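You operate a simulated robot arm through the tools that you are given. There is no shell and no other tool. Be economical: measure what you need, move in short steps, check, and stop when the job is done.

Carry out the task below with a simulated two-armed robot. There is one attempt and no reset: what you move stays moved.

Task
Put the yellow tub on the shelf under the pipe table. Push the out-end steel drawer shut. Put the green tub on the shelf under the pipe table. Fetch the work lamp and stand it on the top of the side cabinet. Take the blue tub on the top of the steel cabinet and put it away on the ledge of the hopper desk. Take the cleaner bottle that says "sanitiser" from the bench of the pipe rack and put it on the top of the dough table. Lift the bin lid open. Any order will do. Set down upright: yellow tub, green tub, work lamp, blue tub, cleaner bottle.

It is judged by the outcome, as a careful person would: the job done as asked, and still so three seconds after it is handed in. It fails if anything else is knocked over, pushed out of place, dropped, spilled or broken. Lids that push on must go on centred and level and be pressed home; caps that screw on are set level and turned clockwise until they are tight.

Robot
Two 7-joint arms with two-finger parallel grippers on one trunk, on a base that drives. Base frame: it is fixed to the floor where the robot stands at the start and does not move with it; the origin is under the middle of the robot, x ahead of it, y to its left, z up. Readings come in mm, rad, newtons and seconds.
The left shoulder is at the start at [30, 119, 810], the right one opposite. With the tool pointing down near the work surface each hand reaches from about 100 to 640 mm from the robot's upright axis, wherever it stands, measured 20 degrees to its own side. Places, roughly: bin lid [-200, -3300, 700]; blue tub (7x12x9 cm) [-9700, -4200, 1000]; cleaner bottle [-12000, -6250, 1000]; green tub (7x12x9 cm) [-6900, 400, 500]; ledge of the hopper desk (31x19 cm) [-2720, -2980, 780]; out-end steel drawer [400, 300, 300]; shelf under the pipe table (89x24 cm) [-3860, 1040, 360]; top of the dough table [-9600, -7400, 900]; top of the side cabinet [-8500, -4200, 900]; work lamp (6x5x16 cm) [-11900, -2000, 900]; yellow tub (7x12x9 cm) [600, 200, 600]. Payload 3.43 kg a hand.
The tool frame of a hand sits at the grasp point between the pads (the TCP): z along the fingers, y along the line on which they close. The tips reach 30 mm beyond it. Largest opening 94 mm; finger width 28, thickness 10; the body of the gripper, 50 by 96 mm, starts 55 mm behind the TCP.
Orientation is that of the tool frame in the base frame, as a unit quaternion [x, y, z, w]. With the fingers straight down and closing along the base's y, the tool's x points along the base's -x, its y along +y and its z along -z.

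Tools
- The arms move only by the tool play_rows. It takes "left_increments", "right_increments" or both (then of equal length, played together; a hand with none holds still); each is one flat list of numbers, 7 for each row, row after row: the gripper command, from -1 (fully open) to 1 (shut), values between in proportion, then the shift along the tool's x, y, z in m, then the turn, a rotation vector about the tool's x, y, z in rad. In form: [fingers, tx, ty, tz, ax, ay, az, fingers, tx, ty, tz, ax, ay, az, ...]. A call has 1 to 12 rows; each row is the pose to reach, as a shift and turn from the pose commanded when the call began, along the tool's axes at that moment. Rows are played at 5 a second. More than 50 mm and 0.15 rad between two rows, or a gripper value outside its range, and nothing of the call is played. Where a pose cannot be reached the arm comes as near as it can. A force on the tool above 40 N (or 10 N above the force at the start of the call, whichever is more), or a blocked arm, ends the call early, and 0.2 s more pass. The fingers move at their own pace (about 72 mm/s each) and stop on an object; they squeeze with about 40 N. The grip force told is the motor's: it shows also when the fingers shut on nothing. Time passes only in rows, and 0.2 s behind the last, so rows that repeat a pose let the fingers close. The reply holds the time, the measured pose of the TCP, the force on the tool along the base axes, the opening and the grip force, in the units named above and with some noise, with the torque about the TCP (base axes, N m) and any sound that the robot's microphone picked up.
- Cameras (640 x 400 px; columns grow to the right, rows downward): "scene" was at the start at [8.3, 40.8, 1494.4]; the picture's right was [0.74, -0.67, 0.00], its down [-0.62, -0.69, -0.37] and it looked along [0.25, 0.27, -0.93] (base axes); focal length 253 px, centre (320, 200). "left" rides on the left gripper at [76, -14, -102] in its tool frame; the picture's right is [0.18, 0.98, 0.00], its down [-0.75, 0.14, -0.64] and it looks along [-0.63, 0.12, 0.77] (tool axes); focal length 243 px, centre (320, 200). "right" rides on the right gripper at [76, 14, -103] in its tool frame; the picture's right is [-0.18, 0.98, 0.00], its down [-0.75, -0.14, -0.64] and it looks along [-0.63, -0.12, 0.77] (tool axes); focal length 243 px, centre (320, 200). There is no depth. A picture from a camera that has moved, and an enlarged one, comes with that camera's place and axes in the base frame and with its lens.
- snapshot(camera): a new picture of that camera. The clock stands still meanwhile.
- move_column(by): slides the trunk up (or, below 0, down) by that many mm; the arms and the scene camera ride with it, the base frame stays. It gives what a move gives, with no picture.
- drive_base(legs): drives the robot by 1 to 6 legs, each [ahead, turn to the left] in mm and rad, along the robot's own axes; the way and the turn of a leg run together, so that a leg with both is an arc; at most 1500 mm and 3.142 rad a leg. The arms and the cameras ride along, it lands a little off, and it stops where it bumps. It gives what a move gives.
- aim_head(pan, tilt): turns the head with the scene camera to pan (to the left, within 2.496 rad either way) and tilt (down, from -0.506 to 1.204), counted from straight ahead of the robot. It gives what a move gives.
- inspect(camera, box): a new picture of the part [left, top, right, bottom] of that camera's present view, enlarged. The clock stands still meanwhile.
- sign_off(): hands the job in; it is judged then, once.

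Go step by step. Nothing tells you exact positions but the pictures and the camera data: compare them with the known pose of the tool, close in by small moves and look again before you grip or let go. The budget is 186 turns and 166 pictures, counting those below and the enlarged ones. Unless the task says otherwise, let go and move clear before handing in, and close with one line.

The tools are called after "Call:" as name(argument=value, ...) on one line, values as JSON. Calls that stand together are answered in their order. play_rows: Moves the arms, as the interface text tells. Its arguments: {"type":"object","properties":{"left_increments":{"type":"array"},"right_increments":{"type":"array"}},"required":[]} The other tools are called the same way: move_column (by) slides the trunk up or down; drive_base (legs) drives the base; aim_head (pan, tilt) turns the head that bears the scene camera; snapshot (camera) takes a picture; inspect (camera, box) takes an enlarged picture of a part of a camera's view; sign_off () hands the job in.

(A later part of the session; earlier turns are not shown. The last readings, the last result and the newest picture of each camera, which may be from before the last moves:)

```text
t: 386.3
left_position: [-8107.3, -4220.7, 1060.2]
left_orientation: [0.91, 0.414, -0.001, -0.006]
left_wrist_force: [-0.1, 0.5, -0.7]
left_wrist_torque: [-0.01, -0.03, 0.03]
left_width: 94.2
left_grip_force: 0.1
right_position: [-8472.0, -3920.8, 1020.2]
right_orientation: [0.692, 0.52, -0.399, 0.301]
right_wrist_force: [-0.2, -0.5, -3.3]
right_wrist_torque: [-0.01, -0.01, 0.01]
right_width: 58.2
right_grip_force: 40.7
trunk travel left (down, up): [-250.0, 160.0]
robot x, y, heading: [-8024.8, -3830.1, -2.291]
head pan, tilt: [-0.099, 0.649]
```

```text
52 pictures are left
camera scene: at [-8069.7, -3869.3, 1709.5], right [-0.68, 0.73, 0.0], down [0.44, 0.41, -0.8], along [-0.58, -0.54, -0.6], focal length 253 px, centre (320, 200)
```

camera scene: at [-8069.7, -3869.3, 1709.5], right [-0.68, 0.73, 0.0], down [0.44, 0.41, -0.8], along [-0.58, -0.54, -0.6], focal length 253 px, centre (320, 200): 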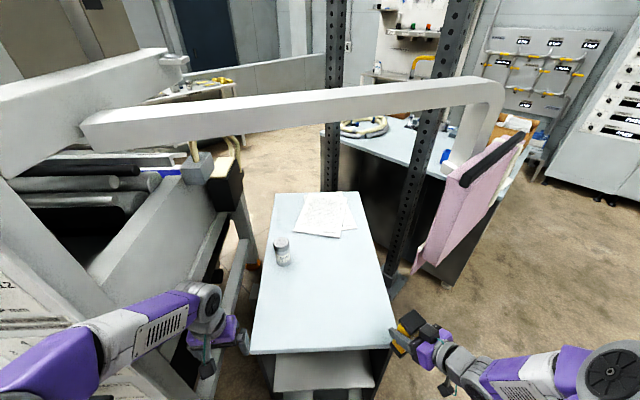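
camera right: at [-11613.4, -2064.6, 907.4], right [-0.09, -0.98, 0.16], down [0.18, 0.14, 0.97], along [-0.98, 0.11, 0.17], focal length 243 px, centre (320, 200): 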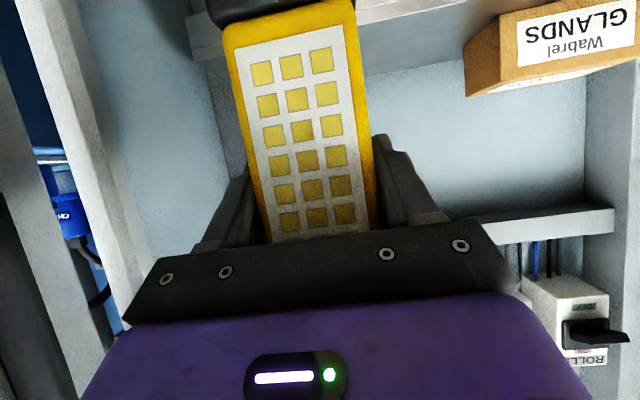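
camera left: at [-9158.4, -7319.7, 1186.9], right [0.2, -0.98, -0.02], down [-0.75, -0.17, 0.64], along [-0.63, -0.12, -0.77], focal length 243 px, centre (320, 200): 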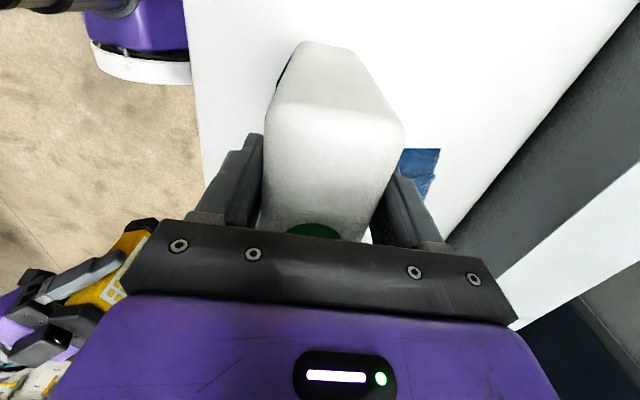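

Call:
play_rows(right_increments=[1, -0.0204, 0.0104, 0.0353, 0, 0, 0, 1, -0.0408, 0.0208, 0.0706, 0, 0, 0, 1, -0.0612, 0.0313, 0.1059, 0, 0, 0, 1, -0.0817, 0.0417, 0.1411, 0, 0, 0, 1, -0.1021, 0.0521, 0.1764, 0, 0, 0, 1, -0.1225, 0.0626, 0.2117, 0, 0, 0, 1, -0.143, 0.073, 0.247, 0, 0, 0])

Call:
snapshot(camera="scene")

Call:
snapshot(camera="right")

```text
t: 387.9
left_position: [-8107.3, -4222.3, 1059.2]
left_orientation: [0.91, 0.414, -0.001, -0.006]
left_wrist_force: [-1.4, -0.9, 0.3]
left_wrist_torque: [0.04, 0.04, 0.01]
left_width: 93.9
left_grip_force: 0.0
right_position: [-8479.9, -4218.7, 1021.1]
right_orientation: [0.692, 0.521, -0.398, 0.302]
right_wrist_force: [-0.5, -1.0, -3.8]
right_wrist_torque: [0.0, -0.01, 0.01]
right_width: 58.1
right_grip_force: 39.7
trunk travel left (down, up): [-250.0, 160.0]
robot x, y, heading: [-8028.4, -3832.8, -2.29]
head pan, tilt: [-0.099, 0.649]
```

```text
51 pictures are left
camera scene: at [-8069.3, -3870.6, 1709.4], right [-0.68, 0.73, 0.0], down [0.44, 0.41, -0.8], along [-0.58, -0.54, -0.61], focal length 253 px, centre (320, 200)
```

scene: 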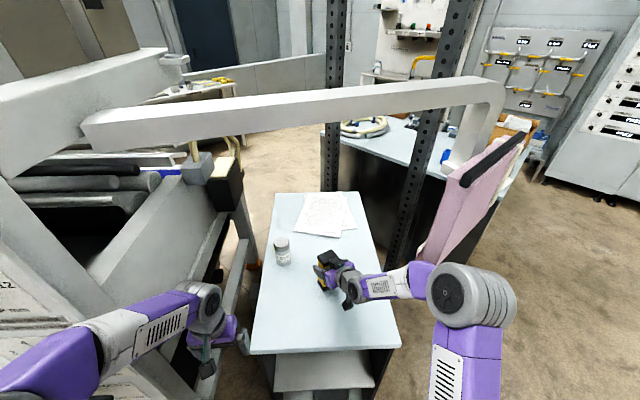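

```text
50 pictures are left
camera right: at [-8429.5, -4100.7, 1007.2], right [0.92, -0.36, 0.16], down [-0.09, 0.21, 0.97], along [-0.38, -0.91, 0.16], focal length 243 px, centre (320, 200)
```

right: 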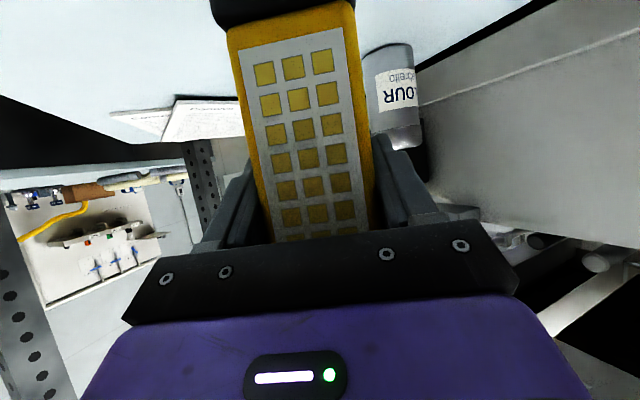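

The lamp is over a free area in front of the jar. I lower it stepwise.

Call:
play_rows(right_increments=[1, 0.02, 0, 0.0116, 0, 0, 0, 1, 0.039, 0, 0.0226, 0, 0, 0])

Call:
play_rows(right_increments=[1, 0.0043, 0, 0.0025, 0, 0, 0, 1, 0.0087, 0, 0.005, 0, 0, 0, 1, 0.013, 0, 0.0075, 0, 0, 0])

Call:
play_rows(right_increments=[1, 0.0035, 0, 0.002, 0, 0, 0, 1, 0.007, 0, 0.004, 0, 0, 0])

Call:
inspect(camera="scene", box=[260, 200, 420, 330])

```text
t: 388.5
left_position: [-8105.7, -4219.0, 1060.9]
left_orientation: [0.91, 0.414, -0.002, -0.006]
left_wrist_force: [0.9, 0.0, -0.5]
left_wrist_torque: [-0.02, -0.01, 0.01]
left_width: 94.1
left_grip_force: 0.0
right_position: [-8480.5, -4216.4, 983.8]
right_orientation: [0.687, 0.519, -0.406, 0.305]
right_wrist_force: [0.6, -0.6, 29.1]
right_wrist_torque: [0.12, -0.09, -0.17]
right_width: 58.1
right_grip_force: 40.6
trunk travel left (down, up): [-250.0, 160.0]
robot x, y, heading: [-8024.6, -3833.0, -2.296]
head pan, tilt: [-0.099, 0.649]
```

```text
t: 389.3
left_position: [-8105.2, -4218.9, 1061.0]
left_orientation: [0.91, 0.414, -0.002, -0.005]
left_wrist_force: [-0.3, 0.0, -0.4]
left_wrist_torque: [0.04, -0.01, -0.04]
left_width: 93.9
left_grip_force: 0.1
right_position: [-8478.7, -4215.4, 966.4]
right_orientation: [0.69, 0.52, -0.402, 0.303]
right_wrist_force: [-0.5, 3.1, 28.0]
right_wrist_torque: [0.34, -0.1, 0.13]
right_width: 58.1
right_grip_force: 40.2
trunk travel left (down, up): [-250.0, 160.0]
robot x, y, heading: [-8026.8, -3828.3, -2.296]
head pan, tilt: [-0.099, 0.649]
```

```text
t: 389.9
left_position: [-8105.5, -4218.5, 1061.4]
left_orientation: [0.91, 0.414, -0.003, -0.005]
left_wrist_force: [0.1, -0.2, 0.0]
left_wrist_torque: [0.01, 0.01, 0.0]
left_width: 94.2
left_grip_force: 0.0
right_position: [-8478.3, -4215.0, 956.9]
right_orientation: [0.691, 0.518, -0.403, 0.302]
right_wrist_force: [-0.7, 2.0, 28.0]
right_wrist_torque: [0.18, -0.09, 0.12]
right_width: 58.3
right_grip_force: 40.4
trunk travel left (down, up): [-250.0, 160.0]
robot x, y, heading: [-8024.5, -3833.6, -2.294]
head pan, tilt: [-0.099, 0.649]
```

```text
3.08 times, centred on (340, 265) of scene
camera zoom: at [-8066.6, -3866.3, 1709.7], right [-0.68, 0.73, 0.0], down [0.44, 0.41, -0.8], along [-0.58, -0.54, -0.6], focal length 777 px, centre (258, 0)
```

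zoom: 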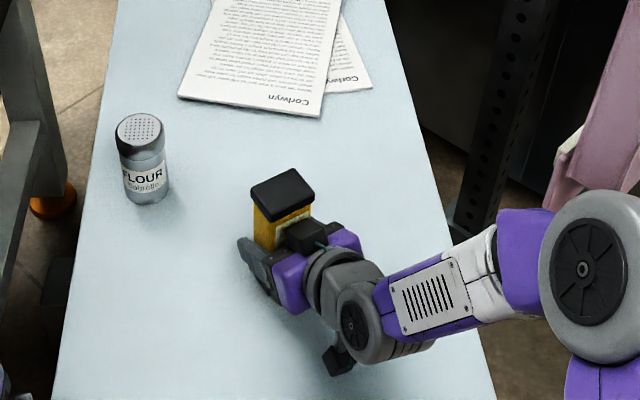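

The lamp is standing on the top (the grip slid down it a little under load). I release and withdraw straight back.

Call:
play_rows(right_increments=[-1, 0, 0, 0, 0, 0, 0, -1, 0, 0, 0, 0, 0, 0, -1, 0.005, 0, -0.0087, 0, 0, 0, -1, 0.02, 0, -0.0346, 0, 0, 0, -1, 0.04, 0, -0.0693, 0, 0, 0, -1, 0.06, 0, -0.1039, 0, 0, 0, -1, 0.07, 0, -0.1212, 0, 0, 0])

Call:
snapshot(camera="scene")

Call:
snapshot(camera="right")

```text
t: 391.5
left_position: [-8106.3, -4219.5, 1060.2]
left_orientation: [0.91, 0.414, -0.001, -0.007]
left_wrist_force: [-0.6, 0.3, -0.7]
left_wrist_torque: [0.02, 0.01, 0.02]
left_width: 94.0
left_grip_force: 0.0
right_position: [-8439.7, -4079.9, 952.5]
right_orientation: [0.692, 0.521, -0.399, 0.302]
right_wrist_force: [0.5, 0.5, 0.4]
right_wrist_torque: [-0.01, 0.01, 0.02]
right_width: 93.9
right_grip_force: 0.1
trunk travel left (down, up): [-250.0, 160.0]
robot x, y, heading: [-8027.9, -3832.2, -2.294]
head pan, tilt: [-0.099, 0.649]
```

```text
48 pictures are left
camera scene: at [-8069.0, -3868.6, 1709.5], right [-0.68, 0.73, 0.0], down [0.44, 0.41, -0.8], along [-0.58, -0.54, -0.6], focal length 253 px, centre (320, 200)
```

scene: 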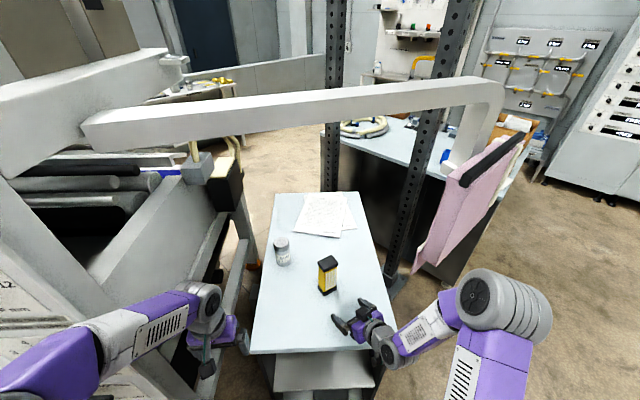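

```text
47 pictures are left
camera right: at [-8389.7, -3962.7, 938.6], right [0.92, -0.36, 0.16], down [-0.09, 0.21, 0.97], along [-0.38, -0.91, 0.16], focal length 243 px, centre (320, 200)
```

right: 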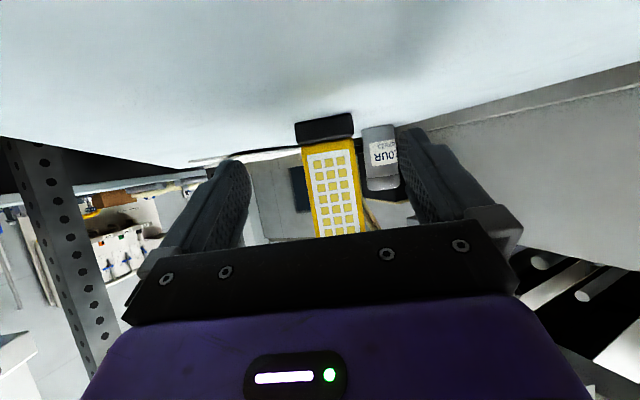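

The lamp stands upright. I back off, then tuck the right hand and pitch the left hand forward for the blue tub.

Call:
drive_base(legs=[[-600, 0]])

Call:
play_rows(right_increments=[0, 0.0039, 0.011, -0.0244, 0.0255, 0.1147, 0.044, 0, 0.0078, 0.022, -0.0489, 0.051, 0.2295, 0.088, 0, 0.0117, 0.033, -0.0733, 0.0765, 0.3442, 0.132, 0, 0.0156, 0.044, -0.0978, 0.102, 0.4589, 0.176, 0, 0.0194, 0.055, -0.1222, 0.1274, 0.5737, 0.2199, 0, 0.0233, 0.066, -0.1467, 0.1529, 0.6884, 0.2639, 0, 0.0272, 0.077, -0.1711, 0.1784, 0.8031, 0.3079, 0, 0.0311, 0.088, -0.1956, 0.2039, 0.9179, 0.3519, 0, 0.035, 0.099, -0.22, 0.2294, 1.0326, 0.3959], left_increments=[-1, -0.007, -0.0087, 0.0122, 0, -0.1167, 0, -1, -0.013, -0.0173, 0.0244, 0, -0.2333, 0, -1, -0.02, -0.026, 0.0367, 0, -0.35, 0, -1, -0.027, -0.0347, 0.0489, 0, -0.4667, 0, -1, -0.033, -0.0433, 0.0611, 0, -0.5833, 0, -1, -0.04, -0.052, 0.0733, 0, -0.7, 0, -1, -0.047, -0.0607, 0.0856, 0, -0.8167, 0, -1, -0.053, -0.0693, 0.0978, 0, -0.9333, 0, -1, -0.06, -0.078, 0.11, 0, -1.05, 0])

```text
t: 394.8
left_position: [-7720.8, -3782.1, 1060.0]
left_orientation: [0.908, 0.418, -0.001, -0.006]
left_wrist_force: [-0.2, 0.9, -0.1]
left_wrist_torque: [-0.01, -0.02, 0.0]
left_width: 94.2
left_grip_force: 0.1
right_position: [-8055.4, -3647.1, 953.9]
right_orientation: [0.689, 0.524, -0.397, 0.304]
right_wrist_force: [0.1, 0.4, -0.1]
right_wrist_torque: [0.01, -0.01, -0.01]
right_width: 94.0
right_grip_force: 0.1
trunk travel left (down, up): [-250.0, 160.0]
robot x, y, heading: [-7645.3, -3395.7, -2.279]
head pan, tilt: [-0.099, 0.649]
```

```text
t: 396.8
left_position: [-7839.3, -3792.0, 939.1]
left_orientation: [0.785, 0.365, -0.457, 0.203]
left_wrist_force: [0.6, -0.9, 0.2]
left_wrist_torque: [0.01, 0.02, -0.01]
left_width: 93.9
left_grip_force: 0.0
left hand out of reach, approached as far as the arm can: row 5, 6, 7, 8, 9
right_position: [-7912.7, -3487.7, 1040.8]
right_orientation: [0.912, 0.41, 0.01, 0.007]
right_wrist_force: [-0.8, -0.3, -0.1]
right_wrist_torque: [0.03, 0.0, 0.0]
right_width: 46.9
right_grip_force: 0.1
right hand out of reach, approached as far as the arm can: row 3, 4, 5, 6, 7, 8, 9
trunk travel left (down, up): [-250.0, 160.0]
robot x, y, heading: [-7645.2, -3397.8, -2.283]
head pan, tilt: [-0.099, 0.649]
```

Call:
drive_base(legs=[[0, -0.9], [1100, 0], [1015, 0], [0, 1.6]])

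Call:
aim_head(pan=0.0, tilt=0.7)

Call:
snapshot(camera="scene")

```text
t: 413.6
left_position: [-9673.3, -3705.0, 939.9]
left_orientation: [0.624, 0.601, -0.365, 0.342]
left_wrist_force: [-0.5, -0.2, -0.4]
left_wrist_torque: [-0.02, -0.02, 0.01]
left_width: 94.0
left_grip_force: 0.0
right_position: [-9922.5, -3509.1, 1040.0]
right_orientation: [0.73, 0.683, 0.009, 0.0]
right_wrist_force: [0.4, 0.1, 1.3]
right_wrist_torque: [0.01, 0.03, 0.03]
right_width: 46.9
right_grip_force: 0.1
trunk travel left (down, up): [-250.0, 160.0]
robot x, y, heading: [-9763.5, -3271.9, -1.62]
head pan, tilt: [-0.099, 0.649]
```

```text
t: 414.2
left_position: [-9674.2, -3705.3, 938.5]
left_orientation: [0.624, 0.6, -0.365, 0.341]
left_wrist_force: [0.0, 0.1, -0.6]
left_wrist_torque: [-0.03, -0.01, 0.02]
left_width: 93.9
left_grip_force: 0.0
right_position: [-9922.5, -3509.0, 1039.3]
right_orientation: [0.731, 0.682, 0.011, 0.0]
right_wrist_force: [0.3, 0.4, 0.0]
right_wrist_torque: [-0.01, -0.03, 0.03]
right_width: 47.0
right_grip_force: 0.0
trunk travel left (down, up): [-250.0, 160.0]
robot x, y, heading: [-9765.0, -3269.9, -1.622]
head pan, tilt: [0.0, 0.7]
```

```text
46 pictures are left
camera scene: at [-9766.2, -3326.6, 1705.2], right [-1.0, 0.05, 0.0], down [0.03, 0.64, -0.77], along [-0.04, -0.76, -0.64], focal length 253 px, centre (320, 200)
```

scene: 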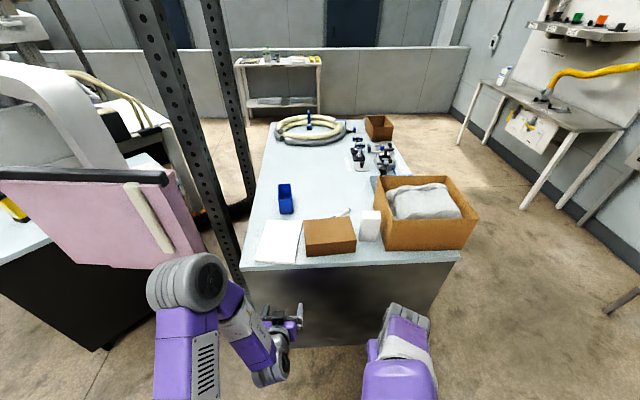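

The pink pad's edge is near the left elbow's path, so I shift the robot west before approaching the tub.

Call:
drive_base(legs=[[0, -0.5], [260, 0], [0, 0.55]])

Call:
play_rows(left_increments=[-1, -0.015, 0.03, 0.026, 0, 0, 0, -1, -0.03, 0.06, 0.052, 0, 0, 0, -1, -0.045, 0.09, 0.078, 0, 0, 0])

Call:
snapshot(camera="left")

Call:
snapshot(camera="scene")

```text
t: 417.2
left_position: [-9984.7, -3840.0, 939.4]
left_orientation: [0.758, 0.425, -0.433, 0.239]
left_wrist_force: [-0.1, 0.5, -0.5]
left_wrist_torque: [-0.04, 0.0, -0.01]
left_width: 94.0
left_grip_force: 0.1
right_position: [-10113.4, -3555.9, 1039.0]
right_orientation: [0.878, 0.478, 0.009, 0.004]
right_wrist_force: [-0.6, 0.0, -0.1]
right_wrist_torque: [-0.02, -0.01, 0.03]
right_width: 46.8
right_grip_force: 0.2
trunk travel left (down, up): [-250.0, 160.0]
robot x, y, heading: [-9861.3, -3423.4, -2.129]
head pan, tilt: [0.0, 0.7]
stopped in leg 2: the force on the tool passed its limit at 137 N (the readings are from after the stop); the commanded pose is now the measured one
```

```text
t: 417.7
left_position: [-9990.7, -3840.2, 937.0]
left_orientation: [0.783, 0.393, -0.419, 0.237]
left_wrist_force: [13.2, 21.2, 18.4]
left_wrist_torque: [-0.59, -0.84, 1.37]
left_width: 93.0
left_grip_force: 0.0
left hand out of reach, approached as far as the arm can: row 1, 2
right_position: [-10111.2, -3553.4, 1040.1]
right_orientation: [0.879, 0.478, 0.008, 0.003]
right_wrist_force: [0.0, -0.8, 0.5]
right_wrist_torque: [0.06, -0.04, -0.01]
right_width: 46.9
right_grip_force: 0.2
trunk travel left (down, up): [-250.0, 160.0]
robot x, y, heading: [-9856.6, -3425.3, -2.131]
head pan, tilt: [0.0, 0.7]
stopped in row 2 (left hand): the force on the tool passed its limit at 88 N (the readings are from after the stop); the commanded pose is now the measured one
```

```text
45 pictures are left
camera left: at [-9927.1, -3726.4, 926.6], right [0.86, -0.49, -0.11], down [0.16, 0.05, 0.99], along [-0.48, -0.87, 0.13], focal length 243 px, centre (320, 200)
```

left: 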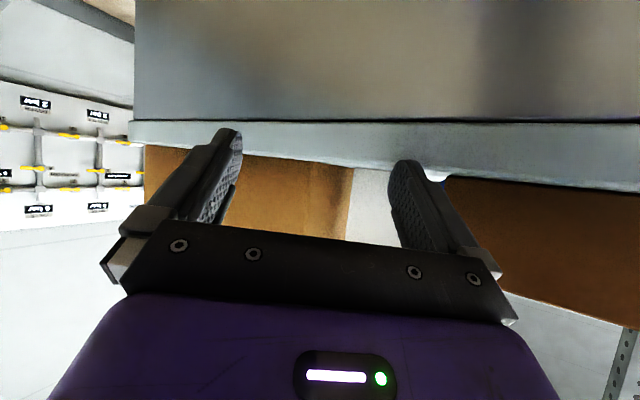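

```text
44 pictures are left
camera scene: at [-9884.2, -3468.5, 1705.5], right [-0.85, 0.53, 0.0], down [0.34, 0.55, -0.77], along [-0.41, -0.65, -0.64], focal length 253 px, centre (320, 200)
```

scene: 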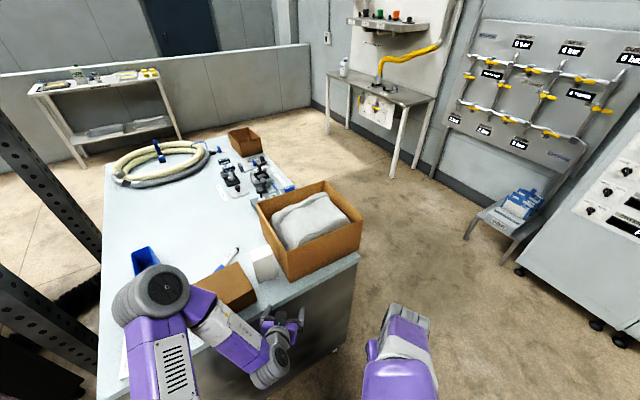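

The fingertips bumped the cabinet's worktop edge (its top is at z≈919, higher than I assumed). Nothing on it moved; I back off and raise the hand.

Call:
drive_base(legs=[[-200, 0]])

Call:
snapshot(camera="scene")

```text
t: 419.2
left_position: [-9891.6, -3682.5, 935.6]
left_orientation: [0.783, 0.394, -0.419, 0.237]
left_wrist_force: [0.6, 0.1, -0.3]
left_wrist_torque: [0.01, 0.0, 0.01]
left_width: 94.0
left_grip_force: 0.0
right_position: [-10012.8, -3394.9, 1040.0]
right_orientation: [0.878, 0.479, 0.009, 0.003]
right_wrist_force: [0.0, 0.3, -0.3]
right_wrist_torque: [-0.01, 0.0, 0.02]
right_width: 47.0
right_grip_force: 0.1
trunk travel left (down, up): [-250.0, 160.0]
robot x, y, heading: [-9762.5, -3263.9, -2.127]
head pan, tilt: [0.0, 0.7]
```

```text
43 pictures are left
camera scene: at [-9786.8, -3309.7, 1705.2], right [-0.85, 0.53, 0.0], down [0.34, 0.55, -0.77], along [-0.4, -0.65, -0.64], focal length 253 px, centre (320, 200)
```

scene: 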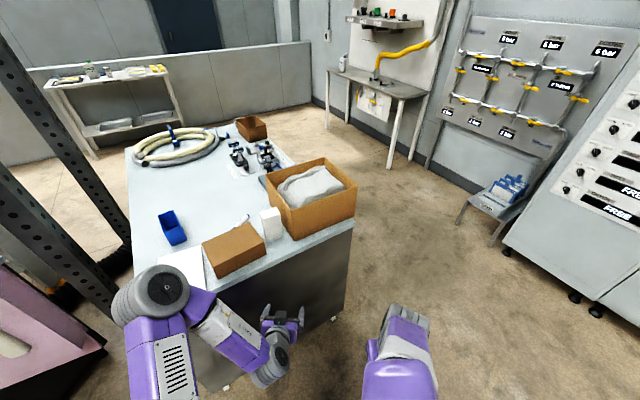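

All is in place. I raise the hand, straighten it, and reposition with more room before turning in.

Call:
play_rows(left_increments=[-1, -0.025, 0.001, -0.016, -0.014, 0, -0.034, -1, -0.05, 0.002, -0.032, -0.028, 0, -0.067])

Call:
drive_base(legs=[[0, -0.78], [142, 0], [0, 1.33]])

Call:
snapshot(camera="left")

Call:
snapshot(camera="scene")

```text
t: 419.8
left_position: [-9899.3, -3690.8, 995.8]
left_orientation: [0.765, 0.428, -0.42, 0.235]
left_wrist_force: [0.2, 0.8, 0.2]
left_wrist_torque: [-0.06, 0.02, 0.02]
left_width: 94.2
left_grip_force: 0.1
left hand out of reach, approached as far as the arm can: row 1, 2
right_position: [-10012.3, -3395.1, 1038.5]
right_orientation: [0.879, 0.477, 0.008, 0.003]
right_wrist_force: [-0.4, -0.4, 0.1]
right_wrist_torque: [-0.01, 0.04, 0.03]
right_width: 46.9
right_grip_force: 0.1
trunk travel left (down, up): [-250.0, 160.0]
robot x, y, heading: [-9759.0, -3262.2, -2.129]
head pan, tilt: [0.0, 0.7]
```

```text
t: 426.5
left_position: [-9786.1, -3733.2, 995.0]
left_orientation: [0.616, 0.623, -0.338, 0.343]
left_wrist_force: [0.4, 0.1, 0.0]
left_wrist_torque: [0.01, 0.0, 0.01]
left_width: 94.0
left_grip_force: 0.1
right_position: [-10039.2, -3542.6, 1039.0]
right_orientation: [0.711, 0.703, 0.009, 0.001]
right_wrist_force: [0.4, 0.1, 0.9]
right_wrist_torque: [-0.05, -0.04, -0.04]
right_width: 46.8
right_grip_force: 0.0
trunk travel left (down, up): [-250.0, 160.0]
robot x, y, heading: [-9897.3, -3295.1, -1.568]
head pan, tilt: [0.0, 0.7]
```

```text
42 pictures are left
camera left: at [-9801.8, -3605.3, 985.5], right [0.98, 0.11, -0.16], down [0.14, 0.14, 0.98], along [0.13, -0.98, 0.12], focal length 243 px, centre (320, 200)
```

left: 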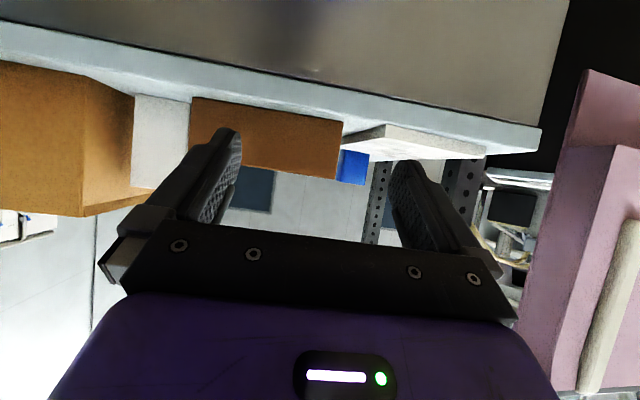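

```text
41 pictures are left
camera scene: at [-9894.7, -3351.7, 1705.2], right [-1.0, -0.01, 0.0], down [0.0, 0.64, -0.76], along [0.0, -0.76, -0.64], focal length 253 px, centre (320, 200)
```

scene: 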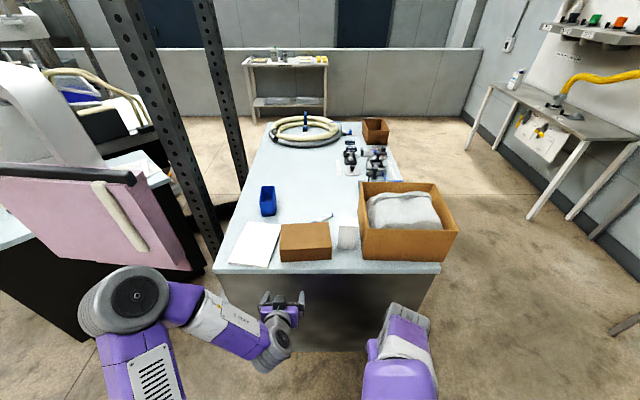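

I line the hand up with the tub (x≈−9665) and extend partly at a safe height.

Call:
play_rows(left_increments=[-1, -0.022, 0.0242, 0.0216, 0, 0, 0, -1, -0.044, 0.0484, 0.0432, 0, 0, 0, -1, -0.066, 0.0726, 0.0648, 0, 0, 0, -1, -0.088, 0.0968, 0.0864, 0, 0, 0, -1, -0.11, 0.121, 0.108, 0, 0, 0])

Call:
snapshot(camera="scene")

```text
t: 427.7
left_position: [-9660.1, -3882.1, 1030.5]
left_orientation: [0.618, 0.623, -0.338, 0.341]
left_wrist_force: [0.0, 0.7, 0.0]
left_wrist_torque: [0.02, 0.02, 0.0]
left_width: 94.2
left_grip_force: 0.0
right_position: [-10039.3, -3543.0, 1039.7]
right_orientation: [0.711, 0.703, 0.01, 0.0]
right_wrist_force: [-0.1, 0.4, 0.0]
right_wrist_torque: [0.03, 0.02, -0.04]
right_width: 47.0
right_grip_force: 0.1
trunk travel left (down, up): [-250.0, 160.0]
robot x, y, heading: [-9893.7, -3297.5, -1.565]
head pan, tilt: [0.0, 0.7]
```

```text
40 pictures are left
camera scene: at [-9894.1, -3352.0, 1705.1], right [-1.0, -0.01, 0.0], down [0.0, 0.64, -0.76], along [0.0, -0.76, -0.64], focal length 253 px, centre (320, 200)
```

scene: 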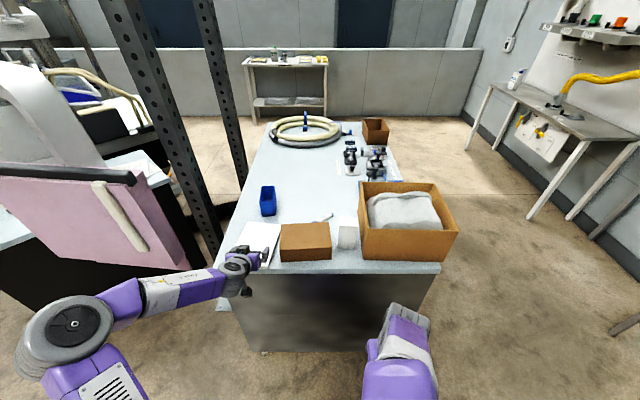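

I extend the arm further before driving so the elbow draws in from the pink pad.

Call:
play_rows(left_increments=[-1, -0.0215, -0.002, 0.034, 0, 0, 0, -1, -0.043, -0.003, 0.068, 0, 0, 0, -1, -0.0645, -0.005, 0.102, 0, 0, 0, -1, -0.0805, -0.006, 0.127, 0, 0, 0])

Call:
snapshot(camera="scene")

Call:
snapshot(camera="left")

```text
t: 428.7
left_position: [-9669.2, -4033.3, 1030.7]
left_orientation: [0.618, 0.622, -0.338, 0.342]
left_wrist_force: [0.2, -0.4, -0.1]
left_wrist_torque: [-0.01, -0.02, -0.03]
left_width: 93.8
left_grip_force: 0.2
right_position: [-10039.7, -3543.6, 1039.0]
right_orientation: [0.711, 0.703, 0.01, -0.001]
right_wrist_force: [0.2, -0.7, -0.3]
right_wrist_torque: [-0.03, 0.02, 0.0]
right_width: 47.0
right_grip_force: 0.1
trunk travel left (down, up): [-250.0, 160.0]
robot x, y, heading: [-9893.8, -3295.7, -1.568]
head pan, tilt: [0.0, 0.7]
```

```text
39 pictures are left
camera scene: at [-9895.5, -3352.2, 1705.1], right [-1.0, -0.01, 0.0], down [0.0, 0.64, -0.76], along [0.0, -0.76, -0.64], focal length 253 px, centre (320, 200)
```

scene: 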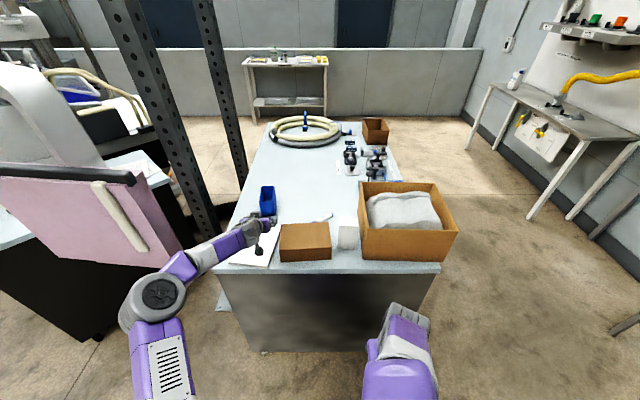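

```text
38 pictures are left
camera left: at [-9684.5, -3904.0, 1020.5], right [0.98, 0.11, -0.15], down [0.14, 0.14, 0.98], along [0.13, -0.98, 0.12], focal length 243 px, centre (320, 200)
```

left: 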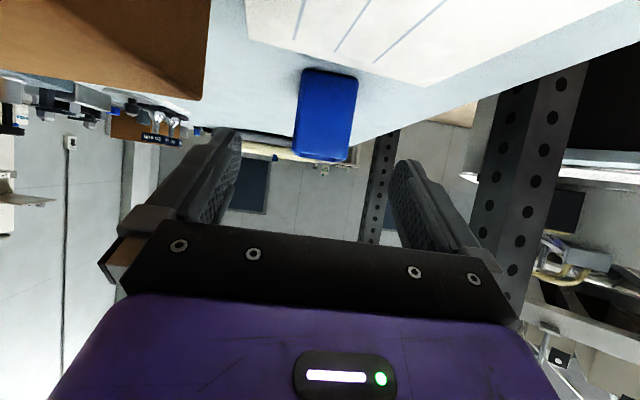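

The tub's front is at y≈−4160, x≈−9658. I shift 11 mm, lower to grip height, and drive in 100 mm.

Call:
play_rows(left_increments=[-1, 0.022, 0.011, 0.014, 0, 0, 0, -1, 0.042, 0.011, 0.027, 0, 0, 0])

Call:
drive_base(legs=[[85, 0]])

Call:
snapshot(camera="left")

Call:
snapshot(camera="scene")

```text
t: 429.3
left_position: [-9659.0, -4033.4, 978.6]
left_orientation: [0.617, 0.623, -0.339, 0.342]
left_wrist_force: [-0.2, 0.0, 0.5]
left_wrist_torque: [0.03, -0.02, 0.01]
left_width: 94.1
left_grip_force: 0.1
right_position: [-10039.7, -3542.2, 1040.0]
right_orientation: [0.71, 0.704, 0.01, 0.001]
right_wrist_force: [0.2, 0.4, 0.8]
right_wrist_torque: [0.02, 0.01, 0.02]
right_width: 47.2
right_grip_force: 0.0
trunk travel left (down, up): [-250.0, 160.0]
robot x, y, heading: [-9894.0, -3296.7, -1.561]
head pan, tilt: [0.0, 0.7]
```

```text
t: 430.4
left_position: [-9658.0, -4119.5, 977.4]
left_orientation: [0.617, 0.623, -0.338, 0.341]
left_wrist_force: [0.1, 0.5, -0.3]
left_wrist_torque: [0.0, -0.01, -0.01]
left_width: 94.2
left_grip_force: 0.1
right_position: [-10038.7, -3629.8, 1039.1]
right_orientation: [0.71, 0.704, 0.01, 0.0]
right_wrist_force: [0.5, -0.1, -0.1]
right_wrist_torque: [0.04, 0.01, 0.01]
right_width: 46.8
right_grip_force: 0.0
trunk travel left (down, up): [-250.0, 160.0]
robot x, y, heading: [-9895.4, -3378.8, -1.566]
head pan, tilt: [0.0, 0.7]
```

```text
37 pictures are left
camera left: at [-9672.6, -3990.4, 969.2], right [0.98, 0.11, -0.15], down [0.14, 0.14, 0.98], along [0.13, -0.98, 0.12], focal length 243 px, centre (320, 200)
```

left: 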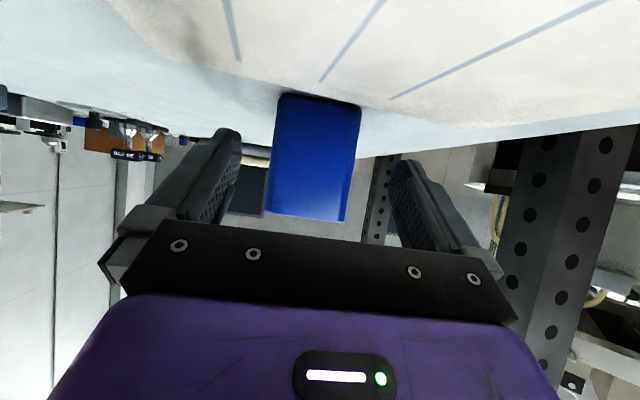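

```text
36 pictures are left
camera scene: at [-9894.2, -3438.3, 1705.1], right [-1.0, -0.01, 0.0], down [-0.01, 0.64, -0.76], along [0.01, -0.76, -0.64], focal length 253 px, centre (320, 200)
```

scene: 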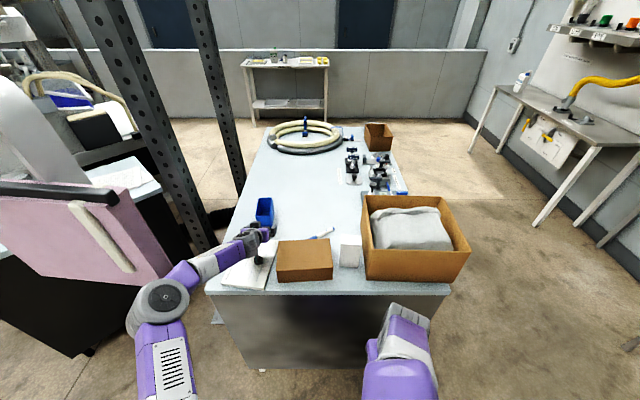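

Centred. I extend 55 mm and check.

Call:
play_rows(left_increments=[-1, -0.015, 0, 0.0236, 0, 0, 0, -1, -0.0295, 0, 0.0464, 0, 0, 0])

Call:
snapshot(camera="left")

```text
t: 431.0
left_position: [-9656.9, -4172.8, 976.9]
left_orientation: [0.617, 0.623, -0.338, 0.342]
left_wrist_force: [-0.3, 0.7, -0.3]
left_wrist_torque: [0.02, 0.02, -0.01]
left_width: 93.9
left_grip_force: 0.0
right_position: [-10038.7, -3628.7, 1038.7]
right_orientation: [0.711, 0.704, 0.01, 0.0]
right_wrist_force: [-0.3, 0.1, 0.5]
right_wrist_torque: [0.0, 0.0, -0.02]
right_width: 47.1
right_grip_force: 0.0
trunk travel left (down, up): [-250.0, 160.0]
robot x, y, heading: [-9898.6, -3379.3, -1.566]
head pan, tilt: [0.0, 0.7]
```

```text
35 pictures are left
camera left: at [-9671.6, -4045.4, 968.2], right [0.98, 0.11, -0.15], down [0.14, 0.14, 0.98], along [0.13, -0.98, 0.12], focal length 243 px, centre (320, 200)
```

left: 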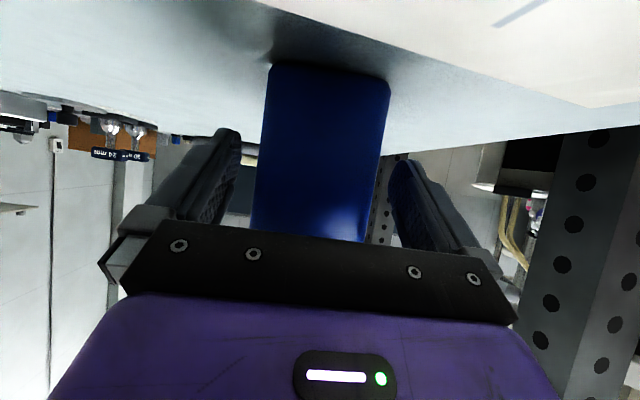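

Call:
play_rows(left_increments=[-1, -0.009, 0.001, 0.0143, 0, 0, 0, -1, -0.0165, 0.001, 0.026, 0, 0, 0, 1, -0.0165, 0.001, 0.026, 0, 0, 0, 1, -0.0165, 0.001, 0.026, 0, 0, 0, 1, -0.0165, 0.001, 0.026, 0, 0, 0])

Call:
snapshot(camera="left")

```text
t: 432.2
left_position: [-9654.8, -4201.1, 978.1]
left_orientation: [0.617, 0.623, -0.338, 0.341]
left_wrist_force: [-0.1, 0.3, 0.8]
left_wrist_torque: [0.04, 0.0, 0.04]
left_width: 66.1
left_grip_force: 39.8
right_position: [-10038.7, -3628.1, 1039.7]
right_orientation: [0.71, 0.704, 0.01, 0.001]
right_wrist_force: [0.3, 0.0, 0.1]
right_wrist_torque: [-0.01, -0.01, 0.01]
right_width: 47.0
right_grip_force: 0.2
trunk travel left (down, up): [-250.0, 160.0]
robot x, y, heading: [-9895.8, -3382.9, -1.565]
head pan, tilt: [0.0, 0.7]
```

```text
34 pictures are left
camera left: at [-9670.0, -4072.9, 968.8], right [0.98, 0.11, -0.16], down [0.14, 0.14, 0.98], along [0.13, -0.98, 0.12], focal length 243 px, centre (320, 200)
```

left: 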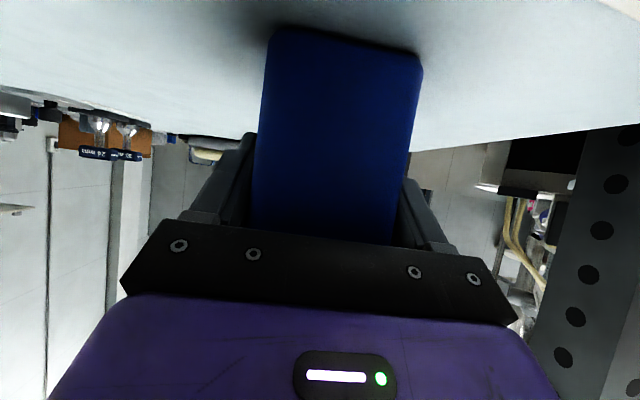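

Gripped. I lift 70 mm, back out, and set off east toward the hopper desk.

Call:
play_rows(left_increments=[1, -0.02, 0, -0.0125, 0, 0, 0, 1, -0.04, 0, -0.025, 0, 0, 0, 1, -0.059, 0, -0.0375, 0, 0, 0])

Call:
drive_base(legs=[[-700, 0]])

Call:
snapshot(camera="scene")

```text
t: 433.0
left_position: [-9653.9, -4201.5, 1047.8]
left_orientation: [0.616, 0.623, -0.339, 0.343]
left_wrist_force: [0.6, 0.5, 0.3]
left_wrist_torque: [-0.01, 0.04, 0.01]
left_width: 65.8
left_grip_force: 39.6
left hand out of reach, approached as far as the arm can: row 3
right_position: [-10039.1, -3628.3, 1039.4]
right_orientation: [0.71, 0.705, 0.01, 0.0]
right_wrist_force: [-0.8, 0.1, 1.0]
right_wrist_torque: [0.0, -0.03, -0.01]
right_width: 47.1
right_grip_force: 0.0
trunk travel left (down, up): [-250.0, 160.0]
robot x, y, heading: [-9899.6, -3383.3, -1.564]
head pan, tilt: [0.0, 0.7]
```

```text
t: 436.8
left_position: [-9664.5, -3506.6, 1048.2]
left_orientation: [0.621, 0.619, -0.34, 0.34]
left_wrist_force: [0.4, 0.0, -1.0]
left_wrist_torque: [0.0, 0.03, 0.02]
left_width: 65.6
left_grip_force: 39.5
right_position: [-10042.6, -2929.1, 1039.7]
right_orientation: [0.715, 0.699, 0.009, 0.001]
right_wrist_force: [0.9, -0.3, -0.3]
right_wrist_torque: [-0.03, -0.03, 0.0]
right_width: 46.7
right_grip_force: 0.0
trunk travel left (down, up): [-250.0, 160.0]
robot x, y, heading: [-9897.0, -2683.8, -1.578]
head pan, tilt: [0.0, 0.7]
```

```text
33 pictures are left
camera scene: at [-9895.6, -2738.6, 1705.2], right [-1.0, 0.01, 0.0], down [0.0, 0.64, -0.77], along [0.0, -0.77, -0.64], focal length 253 px, centre (320, 200)
```

scene: 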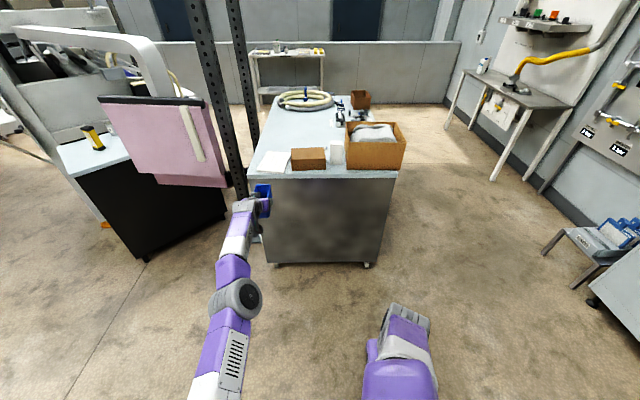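

Call:
play_rows(left_increments=[1, 0.0245, -0.01, -0.0385, 0, 0, 0, 1, 0.049, -0.02, -0.077, 0, 0, 0, 1, 0.0735, -0.03, -0.1155, 0, 0, 0, 1, 0.098, -0.04, -0.154, 0, 0, 0, 1, 0.1225, -0.05, -0.1925, 0, 0, 0])

Call:
drive_base(legs=[[0, 1.7], [1400, 0], [1400, 0], [1400, 0]])

```text
t: 438.0
left_position: [-9691.7, -3506.5, 1055.9]
left_orientation: [0.621, 0.619, -0.34, 0.339]
left_wrist_force: [0.6, 0.0, -1.6]
left_wrist_torque: [0.04, 0.01, 0.01]
left_width: 65.7
left_grip_force: 39.6
left hand out of reach, approached as far as the arm can: row 1, 2, 3, 4, 5
right_position: [-10042.3, -2928.7, 1038.8]
right_orientation: [0.714, 0.7, 0.01, 0.0]
right_wrist_force: [0.1, 0.1, -1.0]
right_wrist_torque: [-0.02, -0.03, -0.03]
right_width: 47.1
right_grip_force: 0.0
trunk travel left (down, up): [-250.0, 160.0]
robot x, y, heading: [-9897.2, -2683.9, -1.574]
head pan, tilt: [0.0, 0.7]
```

```text
t: 462.2
left_position: [-4966.7, -1839.9, 1056.7]
left_orientation: [-0.049, 0.876, 0.027, 0.48]
left_wrist_force: [-0.9, -0.6, -1.9]
left_wrist_torque: [0.0, 0.0, 0.01]
left_width: 65.6
left_grip_force: 40.0
right_position: [-5503.4, -2253.0, 1038.7]
right_orientation: [-0.045, 0.999, 0.008, -0.007]
right_wrist_force: [-0.5, 0.8, 0.0]
right_wrist_torque: [-0.02, 0.02, -0.02]
right_width: 46.8
right_grip_force: 0.1
trunk travel left (down, up): [-250.0, 160.0]
robot x, y, heading: [-5765.5, -2135.0, 0.106]
head pan, tilt: [0.0, 0.7]
```

Call:
drive_base(legs=[[1300, 0]])

Call:
aim_head(pan=-0.6, tilt=0.35)

Call:
snapshot(camera="scene")

```text
t: 468.7
left_position: [-3651.8, -1783.7, 1055.7]
left_orientation: [-0.024, 0.877, 0.013, 0.48]
left_wrist_force: [-0.4, -0.7, -0.3]
left_wrist_torque: [0.0, 0.04, -0.04]
left_width: 65.7
left_grip_force: 40.4
right_position: [-4209.5, -2167.1, 1040.0]
right_orientation: [-0.017, 1.0, 0.007, -0.008]
right_wrist_force: [0.1, 0.0, 0.4]
right_wrist_torque: [0.01, 0.0, -0.03]
right_width: 47.0
right_grip_force: 0.1
trunk travel left (down, up): [-250.0, 160.0]
robot x, y, heading: [-4462.3, -2036.5, 0.051]
head pan, tilt: [0.0, 0.7]
```

```text
t: 469.7
left_position: [-3652.4, -1785.1, 1055.8]
left_orientation: [-0.023, 0.877, 0.012, 0.48]
left_wrist_force: [-0.3, -0.2, -1.3]
left_wrist_torque: [-0.02, 0.06, -0.01]
left_width: 65.8
left_grip_force: 40.5
right_position: [-4209.8, -2166.3, 1039.4]
right_orientation: [-0.016, 1.0, 0.006, -0.008]
right_wrist_force: [0.5, 0.6, -0.3]
right_wrist_torque: [0.01, 0.0, -0.01]
right_width: 47.1
right_grip_force: 0.0
trunk travel left (down, up): [-250.0, 160.0]
robot x, y, heading: [-4463.4, -2030.9, 0.045]
head pan, tilt: [-0.6, 0.351]
```

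```text
32 pictures are left
camera scene: at [-4413.1, -2084.0, 1736.5], right [-0.52, -0.85, 0.0], down [-0.29, 0.18, -0.94], along [0.8, -0.49, -0.34], focal length 253 px, centre (320, 200)
```

scene: 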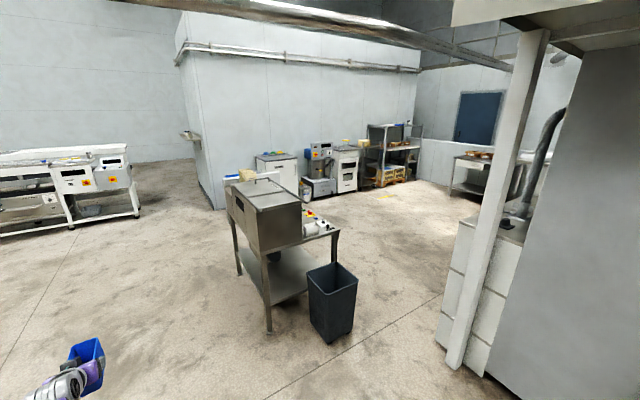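

Call:
inspect(camera="scene", box=[215, 160, 375, 290])

```text
3.08 times, centred on (295, 225) of scene
camera zoom: at [-4413.1, -2084.0, 1736.5], right [-0.52, -0.85, 0.0], down [-0.29, 0.18, -0.94], along [0.8, -0.49, -0.34], focal length 777 px, centre (397, 123)
```

zoom: 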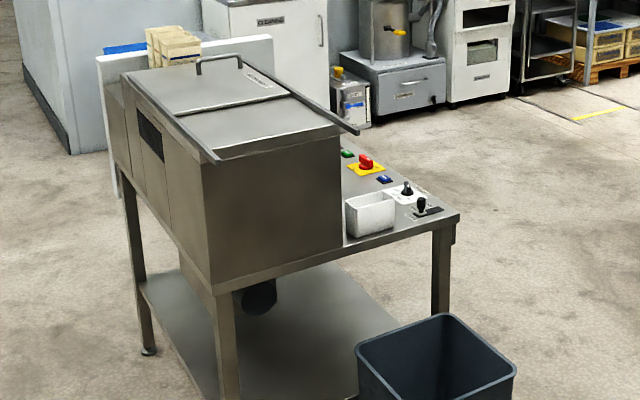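

The ledge lies between the hopper box and the control strip, with a white cup at its west end; the front faces south. First I retract the tub arm a little.

Call:
play_rows(left_increments=[1, 0.026, -0.012, -0.019, 0, 0, 0, 1, 0.052, -0.024, -0.038, 0, 0, 0, 1, 0.079, -0.036, -0.057, 0, 0, 0, 1, 0.105, -0.048, -0.076, 0, 0, 0, 1, 0.131, -0.06, -0.095, 0, 0, 0])

Call:
drive_base(legs=[[1400, 0], [950, 0], [0, -1.4]])

Call:
aim_head(pan=-0.5, tilt=0.4)

Call:
snapshot(camera="scene")

```text
t: 470.9
left_position: [-3648.3, -1848.0, 1005.9]
left_orientation: [-0.023, 0.877, 0.013, 0.479]
left_wrist_force: [-0.1, -0.3, -1.2]
left_wrist_torque: [0.01, -0.02, 0.03]
left_width: 65.9
left_grip_force: 39.6
left hand out of reach, approached as far as the arm can: row 1, 2, 3, 4, 5
right_position: [-4209.9, -2167.0, 1038.9]
right_orientation: [-0.016, 1.0, 0.007, -0.007]
right_wrist_force: [-0.2, 0.3, -0.7]
right_wrist_torque: [0.03, 0.04, -0.03]
right_width: 46.9
right_grip_force: 0.1
trunk travel left (down, up): [-250.0, 160.0]
robot x, y, heading: [-4462.4, -2032.0, 0.046]
head pan, tilt: [-0.6, 0.351]
```

```text
t: 485.7
left_position: [-1765.3, -2699.3, 1006.9]
left_orientation: [0.537, 0.695, -0.283, 0.385]
left_wrist_force: [0.3, -0.3, -1.1]
left_wrist_torque: [0.05, -0.02, 0.01]
left_width: 65.8
left_grip_force: 40.1
right_position: [-2201.9, -2216.8, 1038.7]
right_orientation: [0.618, 0.786, 0.011, 0.0]
right_wrist_force: [-0.7, 0.6, -0.4]
right_wrist_torque: [0.03, 0.0, -0.03]
right_width: 47.0
right_grip_force: 0.0
trunk travel left (down, up): [-250.0, 160.0]
robot x, y, heading: [-2123.8, -1941.1, -1.314]
head pan, tilt: [-0.6, 0.351]
stopped in leg 3: the robot was blocked; the commanded pose is now the measured one
```

```text
t: 486.3
left_position: [-1765.0, -2698.2, 1005.1]
left_orientation: [0.537, 0.694, -0.284, 0.385]
left_wrist_force: [0.8, 0.1, -0.8]
left_wrist_torque: [0.02, -0.04, -0.13]
left_width: 65.9
left_grip_force: 39.8
right_position: [-2201.1, -2216.2, 1039.7]
right_orientation: [0.619, 0.786, 0.01, -0.001]
right_wrist_force: [-0.3, -0.6, 0.2]
right_wrist_torque: [-0.01, 0.0, 0.02]
right_width: 46.8
right_grip_force: 0.1
trunk travel left (down, up): [-250.0, 160.0]
robot x, y, heading: [-2121.1, -1942.8, -1.32]
head pan, tilt: [-0.499, 0.4]
```

```text
30 pictures are left
camera scene: at [-2151.7, -2003.8, 1732.0], right [-0.97, 0.24, 0.0], down [0.1, 0.38, -0.92], along [-0.23, -0.89, -0.39], focal length 253 px, centre (320, 200)
```

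scene: 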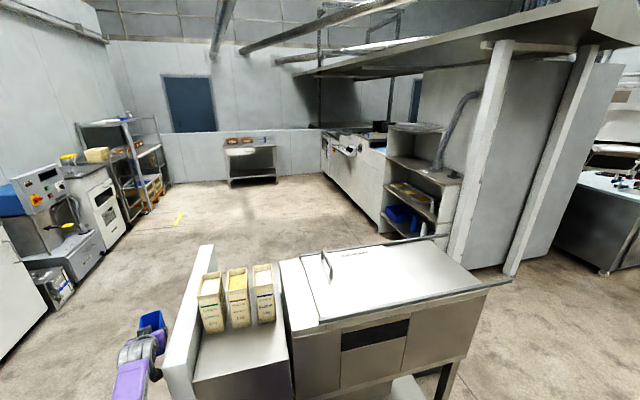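

The turn was blocked: the left forearm touched the desk's end board, which looks undisturbed. I swing back away from it and retract the arm.

Call:
drive_base(legs=[[0, 0.45]])

Call:
play_rows(left_increments=[1, 0.0214, 0, -0.0338, 0, 0, 0, 1, 0.0428, 0, -0.0676, 0, 0, 0, 1, 0.0642, 0, -0.1014, 0, 0, 0, 1, 0.0856, 0, -0.1352, 0, 0, 0, 1, 0.107, 0, -0.169, 0, 0, 0, 1, 0.1284, 0, -0.2028, 0, 0, 0])

Call:
aim_head(pan=-0.9, tilt=0.6)

Call:
snapshot(camera="scene")

```text
t: 488.0
left_position: [-1476.6, -2475.6, 1005.7]
left_orientation: [0.373, 0.795, -0.194, 0.438]
left_wrist_force: [0.0, 0.2, -0.7]
left_wrist_torque: [0.01, 0.02, 0.02]
left_width: 65.8
left_grip_force: 40.8
right_position: [-2076.9, -2225.3, 1039.8]
right_orientation: [0.433, 0.901, 0.009, -0.004]
right_wrist_force: [0.7, 0.4, 0.6]
right_wrist_torque: [0.0, 0.01, 0.02]
right_width: 47.1
right_grip_force: 0.1
trunk travel left (down, up): [-250.0, 160.0]
robot x, y, heading: [-2122.6, -1940.4, -0.881]
head pan, tilt: [-0.499, 0.4]
```

```text
t: 489.4
left_position: [-1476.8, -2476.4, 1004.8]
left_orientation: [0.373, 0.795, -0.194, 0.438]
left_wrist_force: [-0.8, -0.5, -0.6]
left_wrist_torque: [0.01, 0.01, 0.02]
left_width: 66.0
left_grip_force: 39.6
left hand out of reach, approached as far as the arm can: row 1, 2, 3, 4, 5, 6
right_position: [-2077.3, -2225.6, 1040.3]
right_orientation: [0.433, 0.902, 0.01, -0.004]
right_wrist_force: [0.2, -0.2, -0.2]
right_wrist_torque: [0.0, 0.03, 0.0]
right_width: 47.0
right_grip_force: 0.1
trunk travel left (down, up): [-250.0, 160.0]
robot x, y, heading: [-2123.5, -1941.6, -0.881]
head pan, tilt: [-0.499, 0.4]
```

```text
t: 490.3
left_position: [-1476.6, -2475.5, 1005.7]
left_orientation: [0.373, 0.795, -0.194, 0.438]
left_wrist_force: [0.6, -0.4, -0.2]
left_wrist_torque: [0.0, 0.01, 0.02]
left_width: 65.9
left_grip_force: 39.9
right_position: [-2077.2, -2224.2, 1038.7]
right_orientation: [0.432, 0.902, 0.01, -0.004]
right_wrist_force: [0.3, -0.6, -0.4]
right_wrist_torque: [0.0, 0.0, -0.01]
right_width: 47.1
right_grip_force: 0.0
trunk travel left (down, up): [-250.0, 160.0]
robot x, y, heading: [-2124.0, -1942.6, -0.88]
head pan, tilt: [-0.901, 0.6]
```

```text
29 pictures are left
camera scene: at [-2159.1, -2006.4, 1713.8], right [-0.98, 0.21, 0.0], down [0.12, 0.55, -0.83], along [-0.17, -0.81, -0.56], focal length 253 px, centre (320, 200)
```

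scene: 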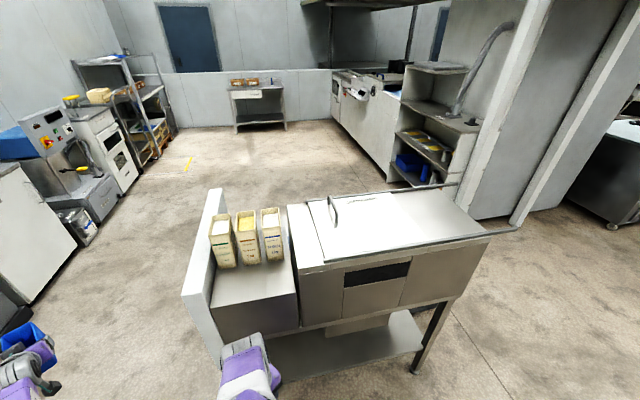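

The arm seems stuck straight at full reach. I try an oblique retreat: down, inward and back together.

Call:
play_rows(left_increments=[1, 0.03, -0.02, 0.02, 0, 0.03, 0, 1, 0.07, -0.04, 0.03, 0, 0.06, 0, 1, 0.11, -0.06, 0.01, 0, 0.06, 0, 1, 0.15, -0.08, -0.02, 0, 0.06, 0, 1, 0.19, -0.1, -0.05, 0, 0.03, 0, 1, 0.2335, -0.1, -0.07, 0, 0.0, 0])

```text
refused: row 4 steps farther than a row can; nothing moved
```

Call:
play_rows(left_increments=[1, 0.03, -0.02, 0.02, 0, 0.03, 0, 1, 0.065, -0.035, 0.03, 0, 0.06, 0, 1, 0.1, -0.05, 0.01, 0, 0.06, 0, 1, 0.13, -0.065, -0.015, 0, 0.06, 0, 1, 0.16, -0.08, -0.04, 0, 0.03, 0, 1, 0.19, -0.09, -0.065, 0, 0.0, 0, 1, 0.2135, -0.1, -0.09, 0, 0, 0])

```text
t: 491.9
left_position: [-1676.0, -2400.0, 883.5]
left_orientation: [0.374, 0.792, -0.195, 0.441]
left_wrist_force: [-0.3, -1.0, -1.0]
left_wrist_torque: [0.03, -0.05, 0.03]
left_width: 65.8
left_grip_force: 39.8
left hand out of reach, approached as far as the arm can: row 1, 2, 3, 4
right_position: [-2079.0, -2225.0, 1039.6]
right_orientation: [0.433, 0.901, 0.011, -0.002]
right_wrist_force: [-0.5, 0.3, -0.1]
right_wrist_torque: [0.01, -0.08, -0.02]
right_width: 47.3
right_grip_force: 0.2
trunk travel left (down, up): [-250.0, 160.0]
robot x, y, heading: [-2124.9, -1941.6, -0.88]
head pan, tilt: [-0.901, 0.6]
```

The arm retracted. Now I go around the desk's east end to its south front.

Call:
drive_base(legs=[[0, 0.87], [850, 0], [0, -1.53], [1400, 0], [600, 0]])

```text
t: 512.2
left_position: [-1363.3, -4632.7, 880.0]
left_orientation: [0.641, 0.599, -0.342, 0.335]
left_wrist_force: [0.2, -0.6, -0.6]
left_wrist_torque: [0.0, 0.0, 0.03]
left_width: 65.8
left_grip_force: 40.0
right_position: [-1535.9, -4228.8, 1040.3]
right_orientation: [0.736, 0.677, 0.009, 0.0]
right_wrist_force: [-0.6, -0.6, 0.7]
right_wrist_torque: [0.01, 0.01, 0.03]
right_width: 47.1
right_grip_force: 0.1
trunk travel left (down, up): [-250.0, 160.0]
robot x, y, heading: [-1372.6, -3989.4, -1.638]
head pan, tilt: [-0.901, 0.6]
```

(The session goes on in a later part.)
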